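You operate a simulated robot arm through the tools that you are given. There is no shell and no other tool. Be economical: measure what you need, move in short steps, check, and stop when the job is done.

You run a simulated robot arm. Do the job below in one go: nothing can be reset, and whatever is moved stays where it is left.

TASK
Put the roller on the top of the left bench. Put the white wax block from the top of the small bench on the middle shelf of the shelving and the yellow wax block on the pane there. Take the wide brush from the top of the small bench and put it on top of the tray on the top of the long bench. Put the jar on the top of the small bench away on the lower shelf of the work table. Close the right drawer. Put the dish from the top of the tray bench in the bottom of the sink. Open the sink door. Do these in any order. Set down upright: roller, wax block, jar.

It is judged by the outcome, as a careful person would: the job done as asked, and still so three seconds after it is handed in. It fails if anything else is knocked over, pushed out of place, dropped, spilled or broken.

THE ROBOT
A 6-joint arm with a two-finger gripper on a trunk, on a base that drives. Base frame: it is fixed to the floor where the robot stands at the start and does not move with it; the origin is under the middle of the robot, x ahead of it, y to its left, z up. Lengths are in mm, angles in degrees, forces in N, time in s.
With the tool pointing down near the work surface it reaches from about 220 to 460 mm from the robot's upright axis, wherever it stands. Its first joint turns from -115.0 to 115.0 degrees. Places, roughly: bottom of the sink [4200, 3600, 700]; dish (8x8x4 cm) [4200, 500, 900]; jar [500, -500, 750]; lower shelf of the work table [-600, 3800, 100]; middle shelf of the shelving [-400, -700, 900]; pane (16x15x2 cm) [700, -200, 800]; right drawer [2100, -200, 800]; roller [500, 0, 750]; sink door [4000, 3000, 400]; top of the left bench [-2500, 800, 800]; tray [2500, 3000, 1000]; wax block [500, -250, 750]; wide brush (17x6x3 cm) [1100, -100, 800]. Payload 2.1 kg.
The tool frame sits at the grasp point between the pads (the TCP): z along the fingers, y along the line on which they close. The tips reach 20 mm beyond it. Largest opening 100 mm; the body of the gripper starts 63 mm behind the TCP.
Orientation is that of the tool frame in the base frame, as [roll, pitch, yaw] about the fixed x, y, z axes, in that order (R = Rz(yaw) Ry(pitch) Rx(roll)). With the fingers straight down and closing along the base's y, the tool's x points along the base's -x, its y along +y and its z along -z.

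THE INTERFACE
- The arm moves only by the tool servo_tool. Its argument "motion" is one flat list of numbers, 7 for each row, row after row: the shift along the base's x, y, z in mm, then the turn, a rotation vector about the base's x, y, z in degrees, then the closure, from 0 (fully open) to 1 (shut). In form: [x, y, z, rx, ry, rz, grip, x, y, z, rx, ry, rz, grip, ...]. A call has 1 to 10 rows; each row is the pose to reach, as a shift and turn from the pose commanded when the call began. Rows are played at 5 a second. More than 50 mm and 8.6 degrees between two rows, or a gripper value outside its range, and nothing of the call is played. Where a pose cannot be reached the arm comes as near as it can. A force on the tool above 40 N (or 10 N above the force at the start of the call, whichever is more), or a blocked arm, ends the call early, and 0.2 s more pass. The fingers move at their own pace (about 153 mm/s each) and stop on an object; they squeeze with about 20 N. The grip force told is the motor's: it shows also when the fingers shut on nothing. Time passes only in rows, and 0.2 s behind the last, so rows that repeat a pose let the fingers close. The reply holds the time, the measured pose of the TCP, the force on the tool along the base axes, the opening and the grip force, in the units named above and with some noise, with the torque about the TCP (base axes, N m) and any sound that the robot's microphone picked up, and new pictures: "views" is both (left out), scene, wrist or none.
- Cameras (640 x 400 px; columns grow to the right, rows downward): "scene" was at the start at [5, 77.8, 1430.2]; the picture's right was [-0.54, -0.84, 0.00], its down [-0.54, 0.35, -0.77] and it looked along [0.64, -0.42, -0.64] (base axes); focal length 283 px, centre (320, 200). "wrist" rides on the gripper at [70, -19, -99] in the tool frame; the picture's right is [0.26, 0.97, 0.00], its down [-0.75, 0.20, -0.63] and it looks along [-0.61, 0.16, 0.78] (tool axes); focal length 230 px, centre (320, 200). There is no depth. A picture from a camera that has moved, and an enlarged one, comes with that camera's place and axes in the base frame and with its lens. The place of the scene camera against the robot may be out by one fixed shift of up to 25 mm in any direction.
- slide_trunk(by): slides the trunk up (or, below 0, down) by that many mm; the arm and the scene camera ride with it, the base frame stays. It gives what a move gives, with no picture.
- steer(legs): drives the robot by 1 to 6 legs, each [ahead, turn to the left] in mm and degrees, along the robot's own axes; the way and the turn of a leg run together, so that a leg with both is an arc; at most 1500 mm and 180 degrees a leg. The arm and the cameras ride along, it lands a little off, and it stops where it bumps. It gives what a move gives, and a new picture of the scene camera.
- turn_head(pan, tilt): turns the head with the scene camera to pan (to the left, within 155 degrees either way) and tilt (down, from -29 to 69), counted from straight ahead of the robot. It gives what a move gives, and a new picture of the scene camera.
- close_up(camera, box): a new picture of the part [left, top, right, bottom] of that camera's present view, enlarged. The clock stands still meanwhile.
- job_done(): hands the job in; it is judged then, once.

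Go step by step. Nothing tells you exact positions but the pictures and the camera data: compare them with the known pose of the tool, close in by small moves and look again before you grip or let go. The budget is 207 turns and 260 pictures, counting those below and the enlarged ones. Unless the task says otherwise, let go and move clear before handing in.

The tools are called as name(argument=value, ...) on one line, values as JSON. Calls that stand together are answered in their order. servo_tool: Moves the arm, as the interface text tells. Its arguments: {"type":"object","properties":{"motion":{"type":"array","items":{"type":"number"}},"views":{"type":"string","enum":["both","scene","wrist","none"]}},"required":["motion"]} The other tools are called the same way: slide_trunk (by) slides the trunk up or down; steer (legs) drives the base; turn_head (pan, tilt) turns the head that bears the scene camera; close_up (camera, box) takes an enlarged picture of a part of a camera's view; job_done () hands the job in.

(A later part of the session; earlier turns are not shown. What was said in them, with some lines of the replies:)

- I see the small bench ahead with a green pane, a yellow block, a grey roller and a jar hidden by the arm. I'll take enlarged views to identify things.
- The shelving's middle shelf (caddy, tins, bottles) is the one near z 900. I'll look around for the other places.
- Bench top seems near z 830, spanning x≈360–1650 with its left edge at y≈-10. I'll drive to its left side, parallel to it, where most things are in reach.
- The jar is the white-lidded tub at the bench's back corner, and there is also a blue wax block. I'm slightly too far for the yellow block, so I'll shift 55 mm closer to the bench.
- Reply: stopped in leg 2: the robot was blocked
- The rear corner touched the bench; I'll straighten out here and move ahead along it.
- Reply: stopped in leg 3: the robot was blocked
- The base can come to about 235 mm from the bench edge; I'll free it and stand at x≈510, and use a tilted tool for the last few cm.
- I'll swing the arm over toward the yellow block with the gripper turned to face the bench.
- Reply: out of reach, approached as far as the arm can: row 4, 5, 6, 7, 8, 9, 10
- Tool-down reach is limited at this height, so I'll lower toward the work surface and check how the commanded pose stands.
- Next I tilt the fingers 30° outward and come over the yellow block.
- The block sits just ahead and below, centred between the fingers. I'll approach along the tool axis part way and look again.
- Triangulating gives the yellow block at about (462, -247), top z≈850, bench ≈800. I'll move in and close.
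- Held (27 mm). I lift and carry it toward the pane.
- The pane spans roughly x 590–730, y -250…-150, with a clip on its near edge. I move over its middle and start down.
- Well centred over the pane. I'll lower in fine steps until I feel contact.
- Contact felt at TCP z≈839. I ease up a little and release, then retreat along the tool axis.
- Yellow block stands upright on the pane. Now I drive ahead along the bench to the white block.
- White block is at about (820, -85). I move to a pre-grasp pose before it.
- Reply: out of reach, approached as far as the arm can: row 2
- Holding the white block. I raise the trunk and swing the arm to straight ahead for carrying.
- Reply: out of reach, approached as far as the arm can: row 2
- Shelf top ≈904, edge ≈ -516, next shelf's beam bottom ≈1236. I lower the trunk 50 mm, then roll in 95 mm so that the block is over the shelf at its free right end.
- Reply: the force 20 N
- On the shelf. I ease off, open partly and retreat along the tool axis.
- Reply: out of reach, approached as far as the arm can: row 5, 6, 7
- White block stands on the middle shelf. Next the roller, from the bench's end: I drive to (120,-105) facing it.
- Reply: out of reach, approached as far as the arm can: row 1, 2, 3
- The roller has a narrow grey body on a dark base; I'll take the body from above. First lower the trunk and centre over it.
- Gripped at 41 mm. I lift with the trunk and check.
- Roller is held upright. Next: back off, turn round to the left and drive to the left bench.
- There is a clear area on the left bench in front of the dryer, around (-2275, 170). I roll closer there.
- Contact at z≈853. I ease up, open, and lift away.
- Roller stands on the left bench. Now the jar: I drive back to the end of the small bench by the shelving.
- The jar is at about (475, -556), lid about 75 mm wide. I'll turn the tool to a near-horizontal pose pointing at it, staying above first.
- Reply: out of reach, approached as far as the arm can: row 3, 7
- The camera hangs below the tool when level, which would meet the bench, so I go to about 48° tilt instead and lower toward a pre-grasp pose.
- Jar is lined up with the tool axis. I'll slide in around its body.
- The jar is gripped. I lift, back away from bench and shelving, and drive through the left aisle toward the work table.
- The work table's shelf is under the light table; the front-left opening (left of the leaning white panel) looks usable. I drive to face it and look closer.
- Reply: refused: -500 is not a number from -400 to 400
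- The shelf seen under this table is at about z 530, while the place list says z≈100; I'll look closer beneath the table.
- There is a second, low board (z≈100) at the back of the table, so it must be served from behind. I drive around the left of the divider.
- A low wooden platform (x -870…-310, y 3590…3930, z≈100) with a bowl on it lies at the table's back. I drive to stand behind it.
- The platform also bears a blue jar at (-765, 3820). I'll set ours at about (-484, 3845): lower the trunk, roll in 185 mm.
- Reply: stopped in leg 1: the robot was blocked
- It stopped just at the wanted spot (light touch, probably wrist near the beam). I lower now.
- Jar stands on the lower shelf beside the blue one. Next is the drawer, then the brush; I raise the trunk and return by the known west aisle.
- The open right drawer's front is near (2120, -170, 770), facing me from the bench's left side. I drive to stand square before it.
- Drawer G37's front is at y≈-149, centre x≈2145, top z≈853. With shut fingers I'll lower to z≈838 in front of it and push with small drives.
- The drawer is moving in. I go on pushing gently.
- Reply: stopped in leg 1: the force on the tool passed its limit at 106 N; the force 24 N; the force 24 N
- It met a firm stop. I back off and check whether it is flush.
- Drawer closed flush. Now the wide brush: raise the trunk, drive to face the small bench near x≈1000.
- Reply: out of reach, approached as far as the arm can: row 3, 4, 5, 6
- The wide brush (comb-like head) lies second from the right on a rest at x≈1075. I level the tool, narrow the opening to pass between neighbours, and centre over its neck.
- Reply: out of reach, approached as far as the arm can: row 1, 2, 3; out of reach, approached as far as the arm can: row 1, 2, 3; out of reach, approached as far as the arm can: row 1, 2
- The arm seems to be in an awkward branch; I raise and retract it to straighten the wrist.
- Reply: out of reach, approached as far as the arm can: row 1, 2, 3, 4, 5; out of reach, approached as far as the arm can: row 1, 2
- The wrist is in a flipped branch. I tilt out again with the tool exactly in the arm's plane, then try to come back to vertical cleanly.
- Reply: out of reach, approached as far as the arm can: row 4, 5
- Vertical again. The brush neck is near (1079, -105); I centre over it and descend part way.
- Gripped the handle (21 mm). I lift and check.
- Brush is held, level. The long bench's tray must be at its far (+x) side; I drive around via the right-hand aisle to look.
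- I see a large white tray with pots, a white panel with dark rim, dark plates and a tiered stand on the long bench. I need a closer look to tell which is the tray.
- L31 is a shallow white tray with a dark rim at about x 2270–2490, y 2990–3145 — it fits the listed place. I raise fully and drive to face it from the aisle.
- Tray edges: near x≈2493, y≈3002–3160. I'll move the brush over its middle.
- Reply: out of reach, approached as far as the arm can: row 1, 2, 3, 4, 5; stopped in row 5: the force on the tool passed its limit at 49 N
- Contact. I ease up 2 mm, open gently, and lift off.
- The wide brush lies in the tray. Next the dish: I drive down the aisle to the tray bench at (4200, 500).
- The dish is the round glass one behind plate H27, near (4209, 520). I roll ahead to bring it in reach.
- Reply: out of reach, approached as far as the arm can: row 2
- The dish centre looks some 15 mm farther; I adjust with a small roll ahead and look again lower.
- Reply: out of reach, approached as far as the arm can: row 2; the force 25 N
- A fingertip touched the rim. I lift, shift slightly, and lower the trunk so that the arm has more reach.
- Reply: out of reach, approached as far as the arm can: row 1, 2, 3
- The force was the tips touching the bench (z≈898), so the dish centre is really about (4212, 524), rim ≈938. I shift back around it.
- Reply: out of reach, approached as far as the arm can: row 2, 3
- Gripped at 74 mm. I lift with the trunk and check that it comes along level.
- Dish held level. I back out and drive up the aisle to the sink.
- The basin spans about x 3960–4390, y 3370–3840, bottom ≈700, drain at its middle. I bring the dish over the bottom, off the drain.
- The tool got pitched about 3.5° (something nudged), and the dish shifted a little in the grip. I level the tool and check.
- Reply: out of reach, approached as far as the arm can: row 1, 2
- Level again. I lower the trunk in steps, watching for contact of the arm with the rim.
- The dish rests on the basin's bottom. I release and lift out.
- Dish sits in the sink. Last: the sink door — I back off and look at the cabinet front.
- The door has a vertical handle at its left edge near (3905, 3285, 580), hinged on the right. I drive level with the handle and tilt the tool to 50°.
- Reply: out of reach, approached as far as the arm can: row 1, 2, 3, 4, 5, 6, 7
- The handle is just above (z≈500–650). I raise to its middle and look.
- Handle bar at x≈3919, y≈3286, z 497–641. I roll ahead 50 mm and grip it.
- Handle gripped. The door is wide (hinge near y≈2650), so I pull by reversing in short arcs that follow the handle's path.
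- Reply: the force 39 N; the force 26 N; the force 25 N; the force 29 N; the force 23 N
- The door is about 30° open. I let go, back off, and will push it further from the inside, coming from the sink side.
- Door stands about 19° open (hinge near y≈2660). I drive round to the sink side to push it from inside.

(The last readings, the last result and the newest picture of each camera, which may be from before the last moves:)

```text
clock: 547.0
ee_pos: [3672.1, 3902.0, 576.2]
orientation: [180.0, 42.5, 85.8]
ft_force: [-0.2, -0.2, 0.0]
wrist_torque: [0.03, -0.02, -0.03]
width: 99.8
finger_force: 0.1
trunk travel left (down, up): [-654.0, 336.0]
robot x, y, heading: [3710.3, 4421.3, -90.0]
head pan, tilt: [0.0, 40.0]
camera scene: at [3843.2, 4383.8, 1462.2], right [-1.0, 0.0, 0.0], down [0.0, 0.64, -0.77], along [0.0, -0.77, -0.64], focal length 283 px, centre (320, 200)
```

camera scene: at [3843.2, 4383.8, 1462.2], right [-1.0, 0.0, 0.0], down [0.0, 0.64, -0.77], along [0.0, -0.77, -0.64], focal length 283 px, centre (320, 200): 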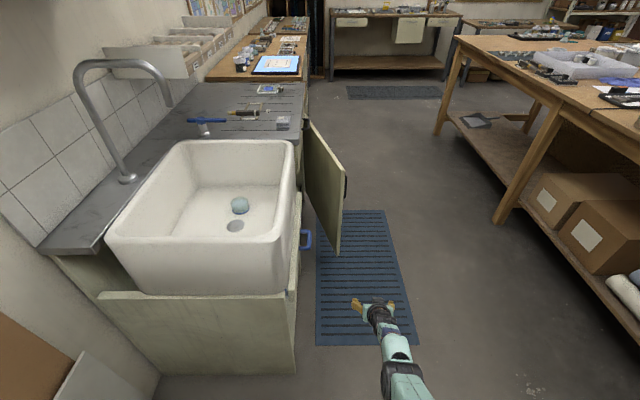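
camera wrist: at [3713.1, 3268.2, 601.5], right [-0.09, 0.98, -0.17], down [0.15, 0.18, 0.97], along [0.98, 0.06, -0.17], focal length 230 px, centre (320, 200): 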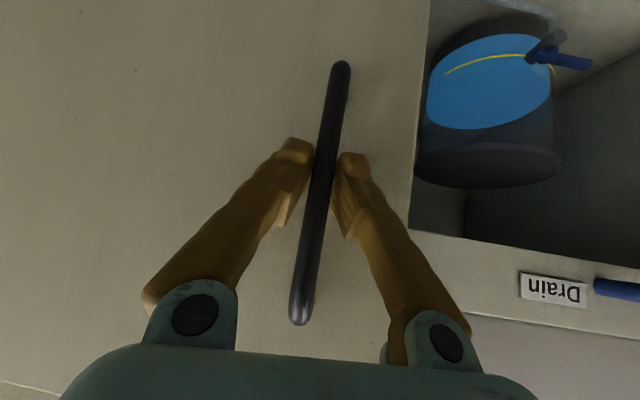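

steer(legs=[[0, -5], [330, 0], [0, 5], [220, 0]])

servo_tool(motion=[30, 3, 0, 0, 0, 3, 1, 60, 5, 0, 0, 0, 6, 1, 90, 5, 0, 0, 0, 9, 1, 120, 3, 0, 0, 0, 12, 1, 145, 0, 0, 0, 0, 14, 1])

```text
clock: 551.5
ee_pos: [3643.4, 3354.7, 577.2]
orientation: [179.9, 42.6, 85.8]
ft_force: [0.2, -0.5, 0.5]
wrist_torque: [0.0, -0.03, -0.01]
width: 100.1
finger_force: 0.1
trunk travel left (down, up): [-654.0, 336.0]
robot x, y, heading: [3683.1, 3879.4, -89.9]
head pan, tilt: [0.0, 40.0]
camera scene: at [3814.0, 3836.0, 1462.2], right [-1.0, 0.0, 0.0], down [0.0, 0.64, -0.77], along [0.0, -0.77, -0.64], focal length 283 px, centre (320, 200)
```

scene: 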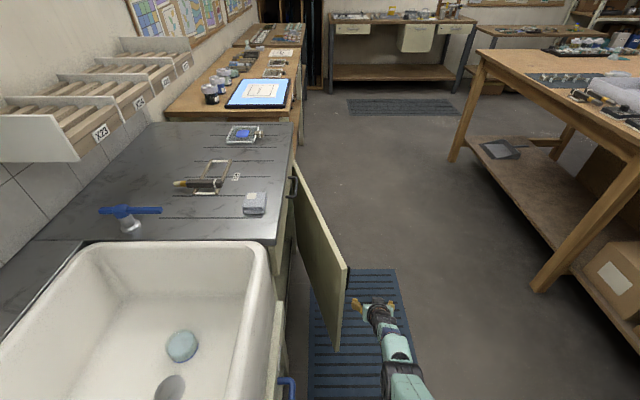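

```text
clock: 552.7
ee_pos: [3789.1, 3358.6, 581.5]
orientation: [180.0, 42.4, 99.9]
ft_force: [0.3, -0.6, -0.5]
wrist_torque: [-0.01, -0.02, 0.01]
width: 0.0
finger_force: 20.1
out of reach, approached as far as the arm can: row 2, 4, 5
trunk travel left (down, up): [-654.0, 336.0]
robot x, y, heading: [3678.4, 3872.9, -89.9]
head pan, tilt: [0.0, 40.0]
camera scene: at [3814.9, 3836.7, 1462.2], right [-1.0, 0.0, 0.0], down [0.0, 0.64, -0.77], along [0.0, -0.77, -0.64], focal length 283 px, centre (320, 200)
camera wrist: at [3750.0, 3472.4, 607.1], right [0.92, 0.35, -0.17], down [0.22, -0.09, 0.97], along [0.33, -0.93, -0.16], focal length 230 px, centre (320, 200)
```

scene: 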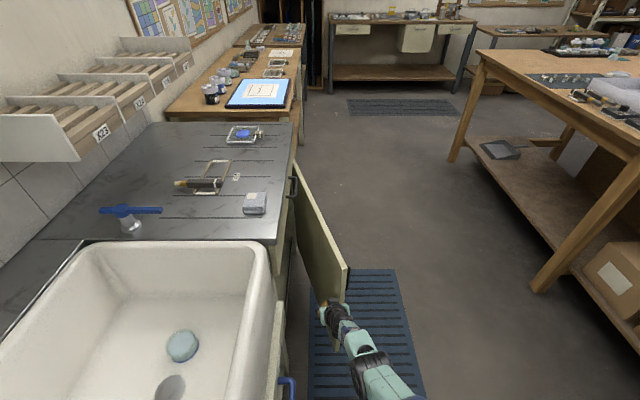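
wrist: 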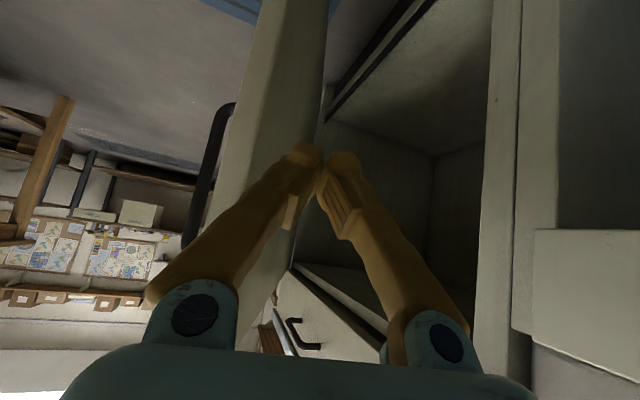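

close_up(camera="wrist", box=[170, 0, 430, 180])

```text
2.22 times, centred on (300, 90) of wrist
camera zoom: at [3750.0, 3472.4, 607.1], right [0.92, 0.35, -0.17], down [0.22, -0.09, 0.97], along [0.33, -0.93, -0.16], focal length 511 px, centre (364, 444)
```

zoom: 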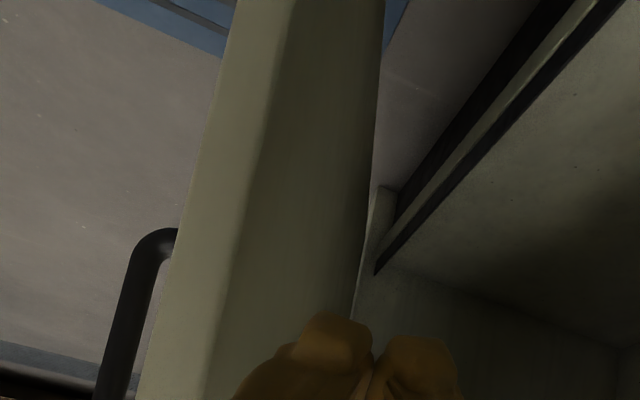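

The gripper's body needs to clear the door's edge, so I turn the robot a little left, then move in behind the door.

steer(legs=[[0, 4.5], [160, 0]])

servo_tool(motion=[0, 0, 0, 0, 0, 0, 1], views="wrist")

```text
clock: 554.6
ee_pos: [3841.1, 3209.1, 581.4]
orientation: [180.0, 42.4, 104.3]
ft_force: [0.9, -1.5, -0.3]
wrist_torque: [-0.02, -0.02, -0.01]
width: 0.0
finger_force: 20.2
trunk travel left (down, up): [-654.0, 336.0]
robot x, y, heading: [3690.9, 3718.6, -85.3]
head pan, tilt: [0.0, 40.0]
camera scene: at [3828.5, 3687.4, 1462.2], right [-1.0, -0.08, 0.0], down [-0.05, 0.64, -0.77], along [0.06, -0.76, -0.64], focal length 283 px, centre (320, 200)
```

scene: 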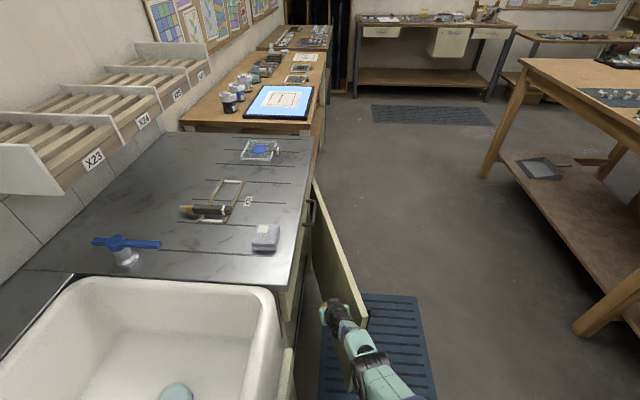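

```text
clock: 555.0
ee_pos: [3841.8, 3209.8, 581.6]
orientation: [179.9, 42.5, 104.3]
ft_force: [1.8, -0.3, -0.2]
wrist_torque: [0.03, 0.0, 0.02]
width: 0.0
finger_force: 20.2
trunk travel left (down, up): [-654.0, 336.0]
robot x, y, heading: [3692.9, 3722.6, -85.2]
head pan, tilt: [0.0, 40.0]
camera wrist: at [3794.0, 3319.5, 607.2], right [0.89, 0.42, -0.17], down [0.23, -0.07, 0.97], along [0.4, -0.9, -0.16], focal length 230 px, centre (320, 200)
```

wrist: 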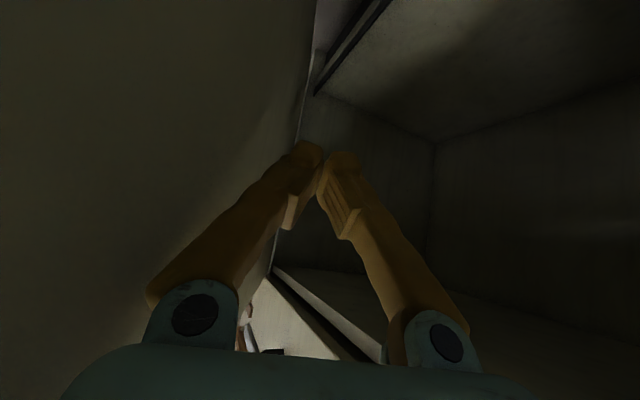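

I'm behind the door. Now I turn the robot right so that the arm sweeps the door outward.

steer(legs=[[0, -14]])

```text
clock: 556.2
ee_pos: [3714.3, 3188.6, 580.6]
orientation: [179.9, 42.5, 90.4]
ft_force: [-1.3, -0.6, -0.1]
wrist_torque: [-0.01, -0.01, 0.01]
width: 0.1
finger_force: 19.9
trunk travel left (down, up): [-654.0, 336.0]
robot x, y, heading: [3693.0, 3717.8, -99.4]
head pan, tilt: [0.0, 40.0]
camera scene: at [3820.8, 3654.4, 1462.2], right [-0.99, 0.16, 0.0], down [0.1, 0.63, -0.77], along [-0.12, -0.76, -0.64], focal length 283 px, centre (320, 200)
```

scene: 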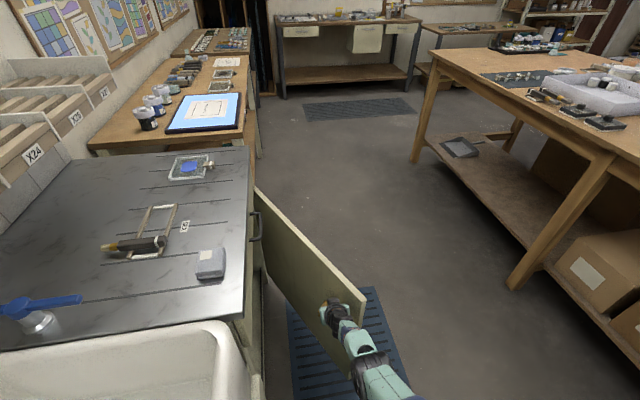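

steer(legs=[[200, 0]])

steer(legs=[[130, 0]])

```text
clock: 557.8
ee_pos: [3682.2, 2989.5, 581.3]
orientation: [179.9, 42.5, 90.4]
ft_force: [0.4, -0.3, -0.1]
wrist_torque: [0.0, -0.01, -0.01]
width: 0.0
finger_force: 19.5
trunk travel left (down, up): [-654.0, 336.0]
robot x, y, heading: [3658.0, 3522.5, -99.4]
head pan, tilt: [0.0, 40.0]
camera scene: at [3788.2, 3455.8, 1462.2], right [-0.99, 0.16, 0.0], down [0.1, 0.63, -0.77], along [-0.12, -0.76, -0.64], focal length 283 px, centre (320, 200)
```

scene: 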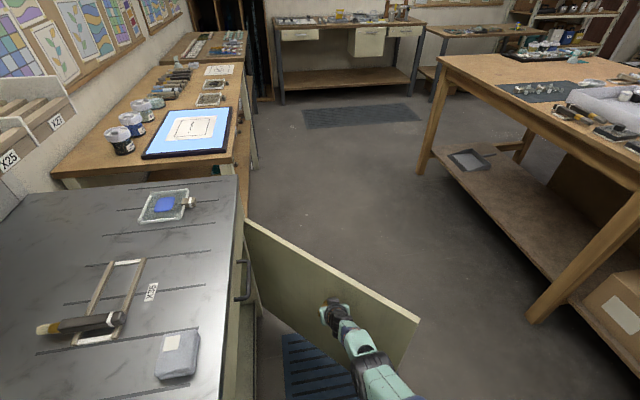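

```text
clock: 559.1
ee_pos: [3661.7, 2860.2, 580.0]
orientation: [179.8, 42.4, 90.3]
ft_force: [-0.3, -1.1, -0.2]
wrist_torque: [-0.03, -0.03, 0.02]
width: 0.0
finger_force: 19.6
trunk travel left (down, up): [-654.0, 336.0]
robot x, y, heading: [3639.0, 3386.4, -99.5]
head pan, tilt: [0.0, 40.0]
camera scene: at [3766.8, 3326.7, 1462.2], right [-0.99, 0.16, 0.0], down [0.11, 0.63, -0.77], along [-0.13, -0.76, -0.64], focal length 283 px, centre (320, 200)
```

scene: 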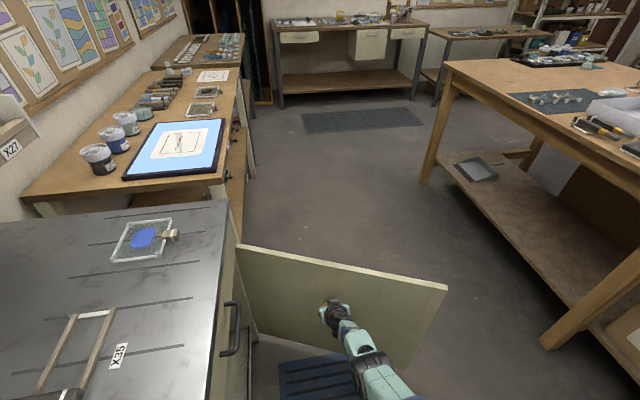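

steer(legs=[[120, 0]])

```text
clock: 560.4
ee_pos: [3640.7, 2741.4, 581.1]
orientation: [179.9, 42.4, 90.4]
ft_force: [-0.6, -0.4, 0.2]
wrist_torque: [-0.01, 0.01, -0.01]
width: 0.0
finger_force: 20.2
trunk travel left (down, up): [-654.0, 336.0]
robot x, y, heading: [3619.6, 3270.6, -99.7]
head pan, tilt: [0.0, 40.0]
camera scene: at [3747.1, 3207.0, 1462.2], right [-0.99, 0.16, 0.0], down [0.1, 0.63, -0.77], along [-0.12, -0.76, -0.64], focal length 283 px, centre (320, 200)
```

scene: 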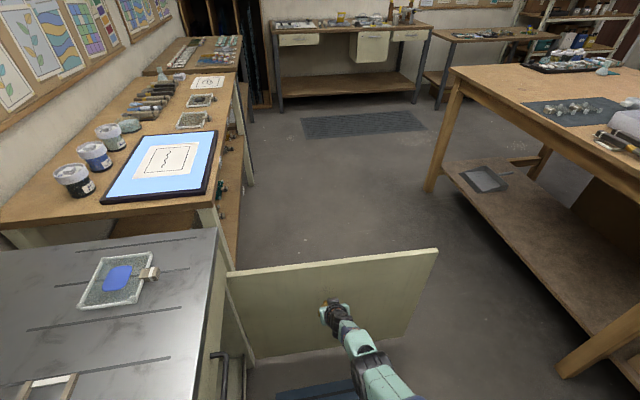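

Door is about 85–90° open. I back away clear of it and take a last look.

steer(legs=[[-130, 0], [0, -80], [300, 0]])

turn_head(pan=130, tilt=30)

```text
clock: 566.7
ee_pos: [2822.4, 3293.9, 580.4]
orientation: [179.8, 42.4, 9.5]
ft_force: [0.2, -0.4, -0.2]
wrist_torque: [-0.01, 0.0, 0.01]
width: 0.0
finger_force: 20.6
trunk travel left (down, up): [-654.0, 336.0]
robot x, y, heading: [3340.6, 3398.8, 179.9]
head pan, tilt: [0.0, 40.0]
camera scene: at [3309.7, 3244.7, 1462.2], right [0.0, 1.0, 0.0], down [0.64, 0.0, -0.77], along [-0.77, 0.0, -0.64], focal length 283 px, centre (320, 200)
```

scene: 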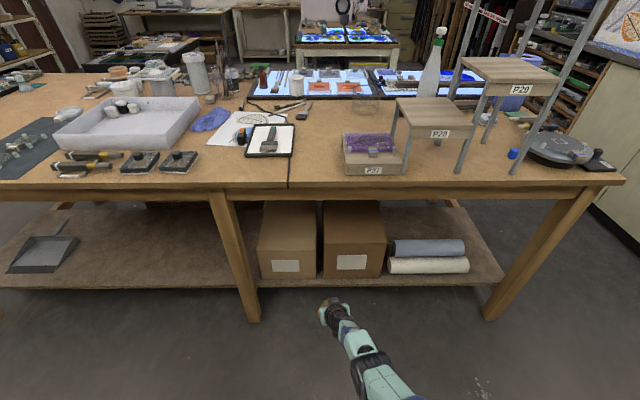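

```text
clock: 568.9
ee_pos: [2824.1, 3294.2, 581.0]
orientation: [179.9, 42.6, 9.6]
ft_force: [-0.3, 0.9, -0.8]
wrist_torque: [0.02, 0.0, 0.01]
width: 0.0
finger_force: 20.5
trunk travel left (down, up): [-654.0, 336.0]
robot x, y, heading: [3339.1, 3401.7, 179.8]
head pan, tilt: [130.0, 30.0]
camera scene: at [3453.1, 3175.0, 1477.6], right [-0.77, -0.64, 0.0], down [-0.32, 0.38, -0.87], along [0.55, -0.66, -0.5], focal length 283 px, centre (320, 200)
```

scene: 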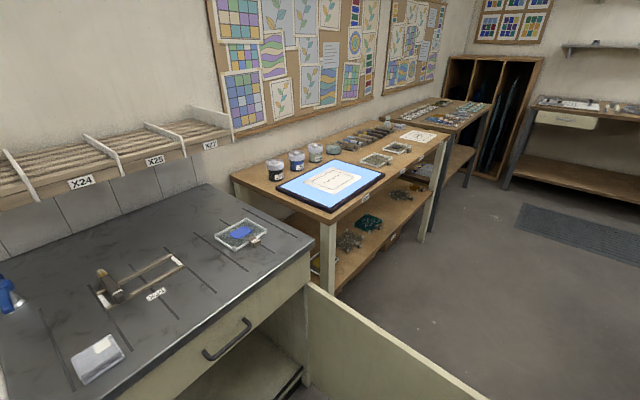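

The door stays wide open, the brush lies in its tray, and the arm is clear of everything, so I hand in.

job_done()

```text
The job is handed in.
```

I've done every step and handed the job in:
- **Roller:** standing upright on the left bench.
- **White wax block:** upright on the middle shelf of the shelving.
- **Yellow wax block:** upright on the pane on the small bench.
- **Wide brush:** in the shallow tray labelled L31 on the long bench. There is also a larger white tray there; I chose L31 because it best matched the listed position.
- **Jar:** upright on the low board at the back of the work table, which I took to be its lower shelf because its height and position match the list.
- **Right drawer:** closed.
- **Dish:** on the bottom of the sink. It shifted slightly in the grip on the way, and I saw no spill.
- **Sink door:** open to about 85–90°.
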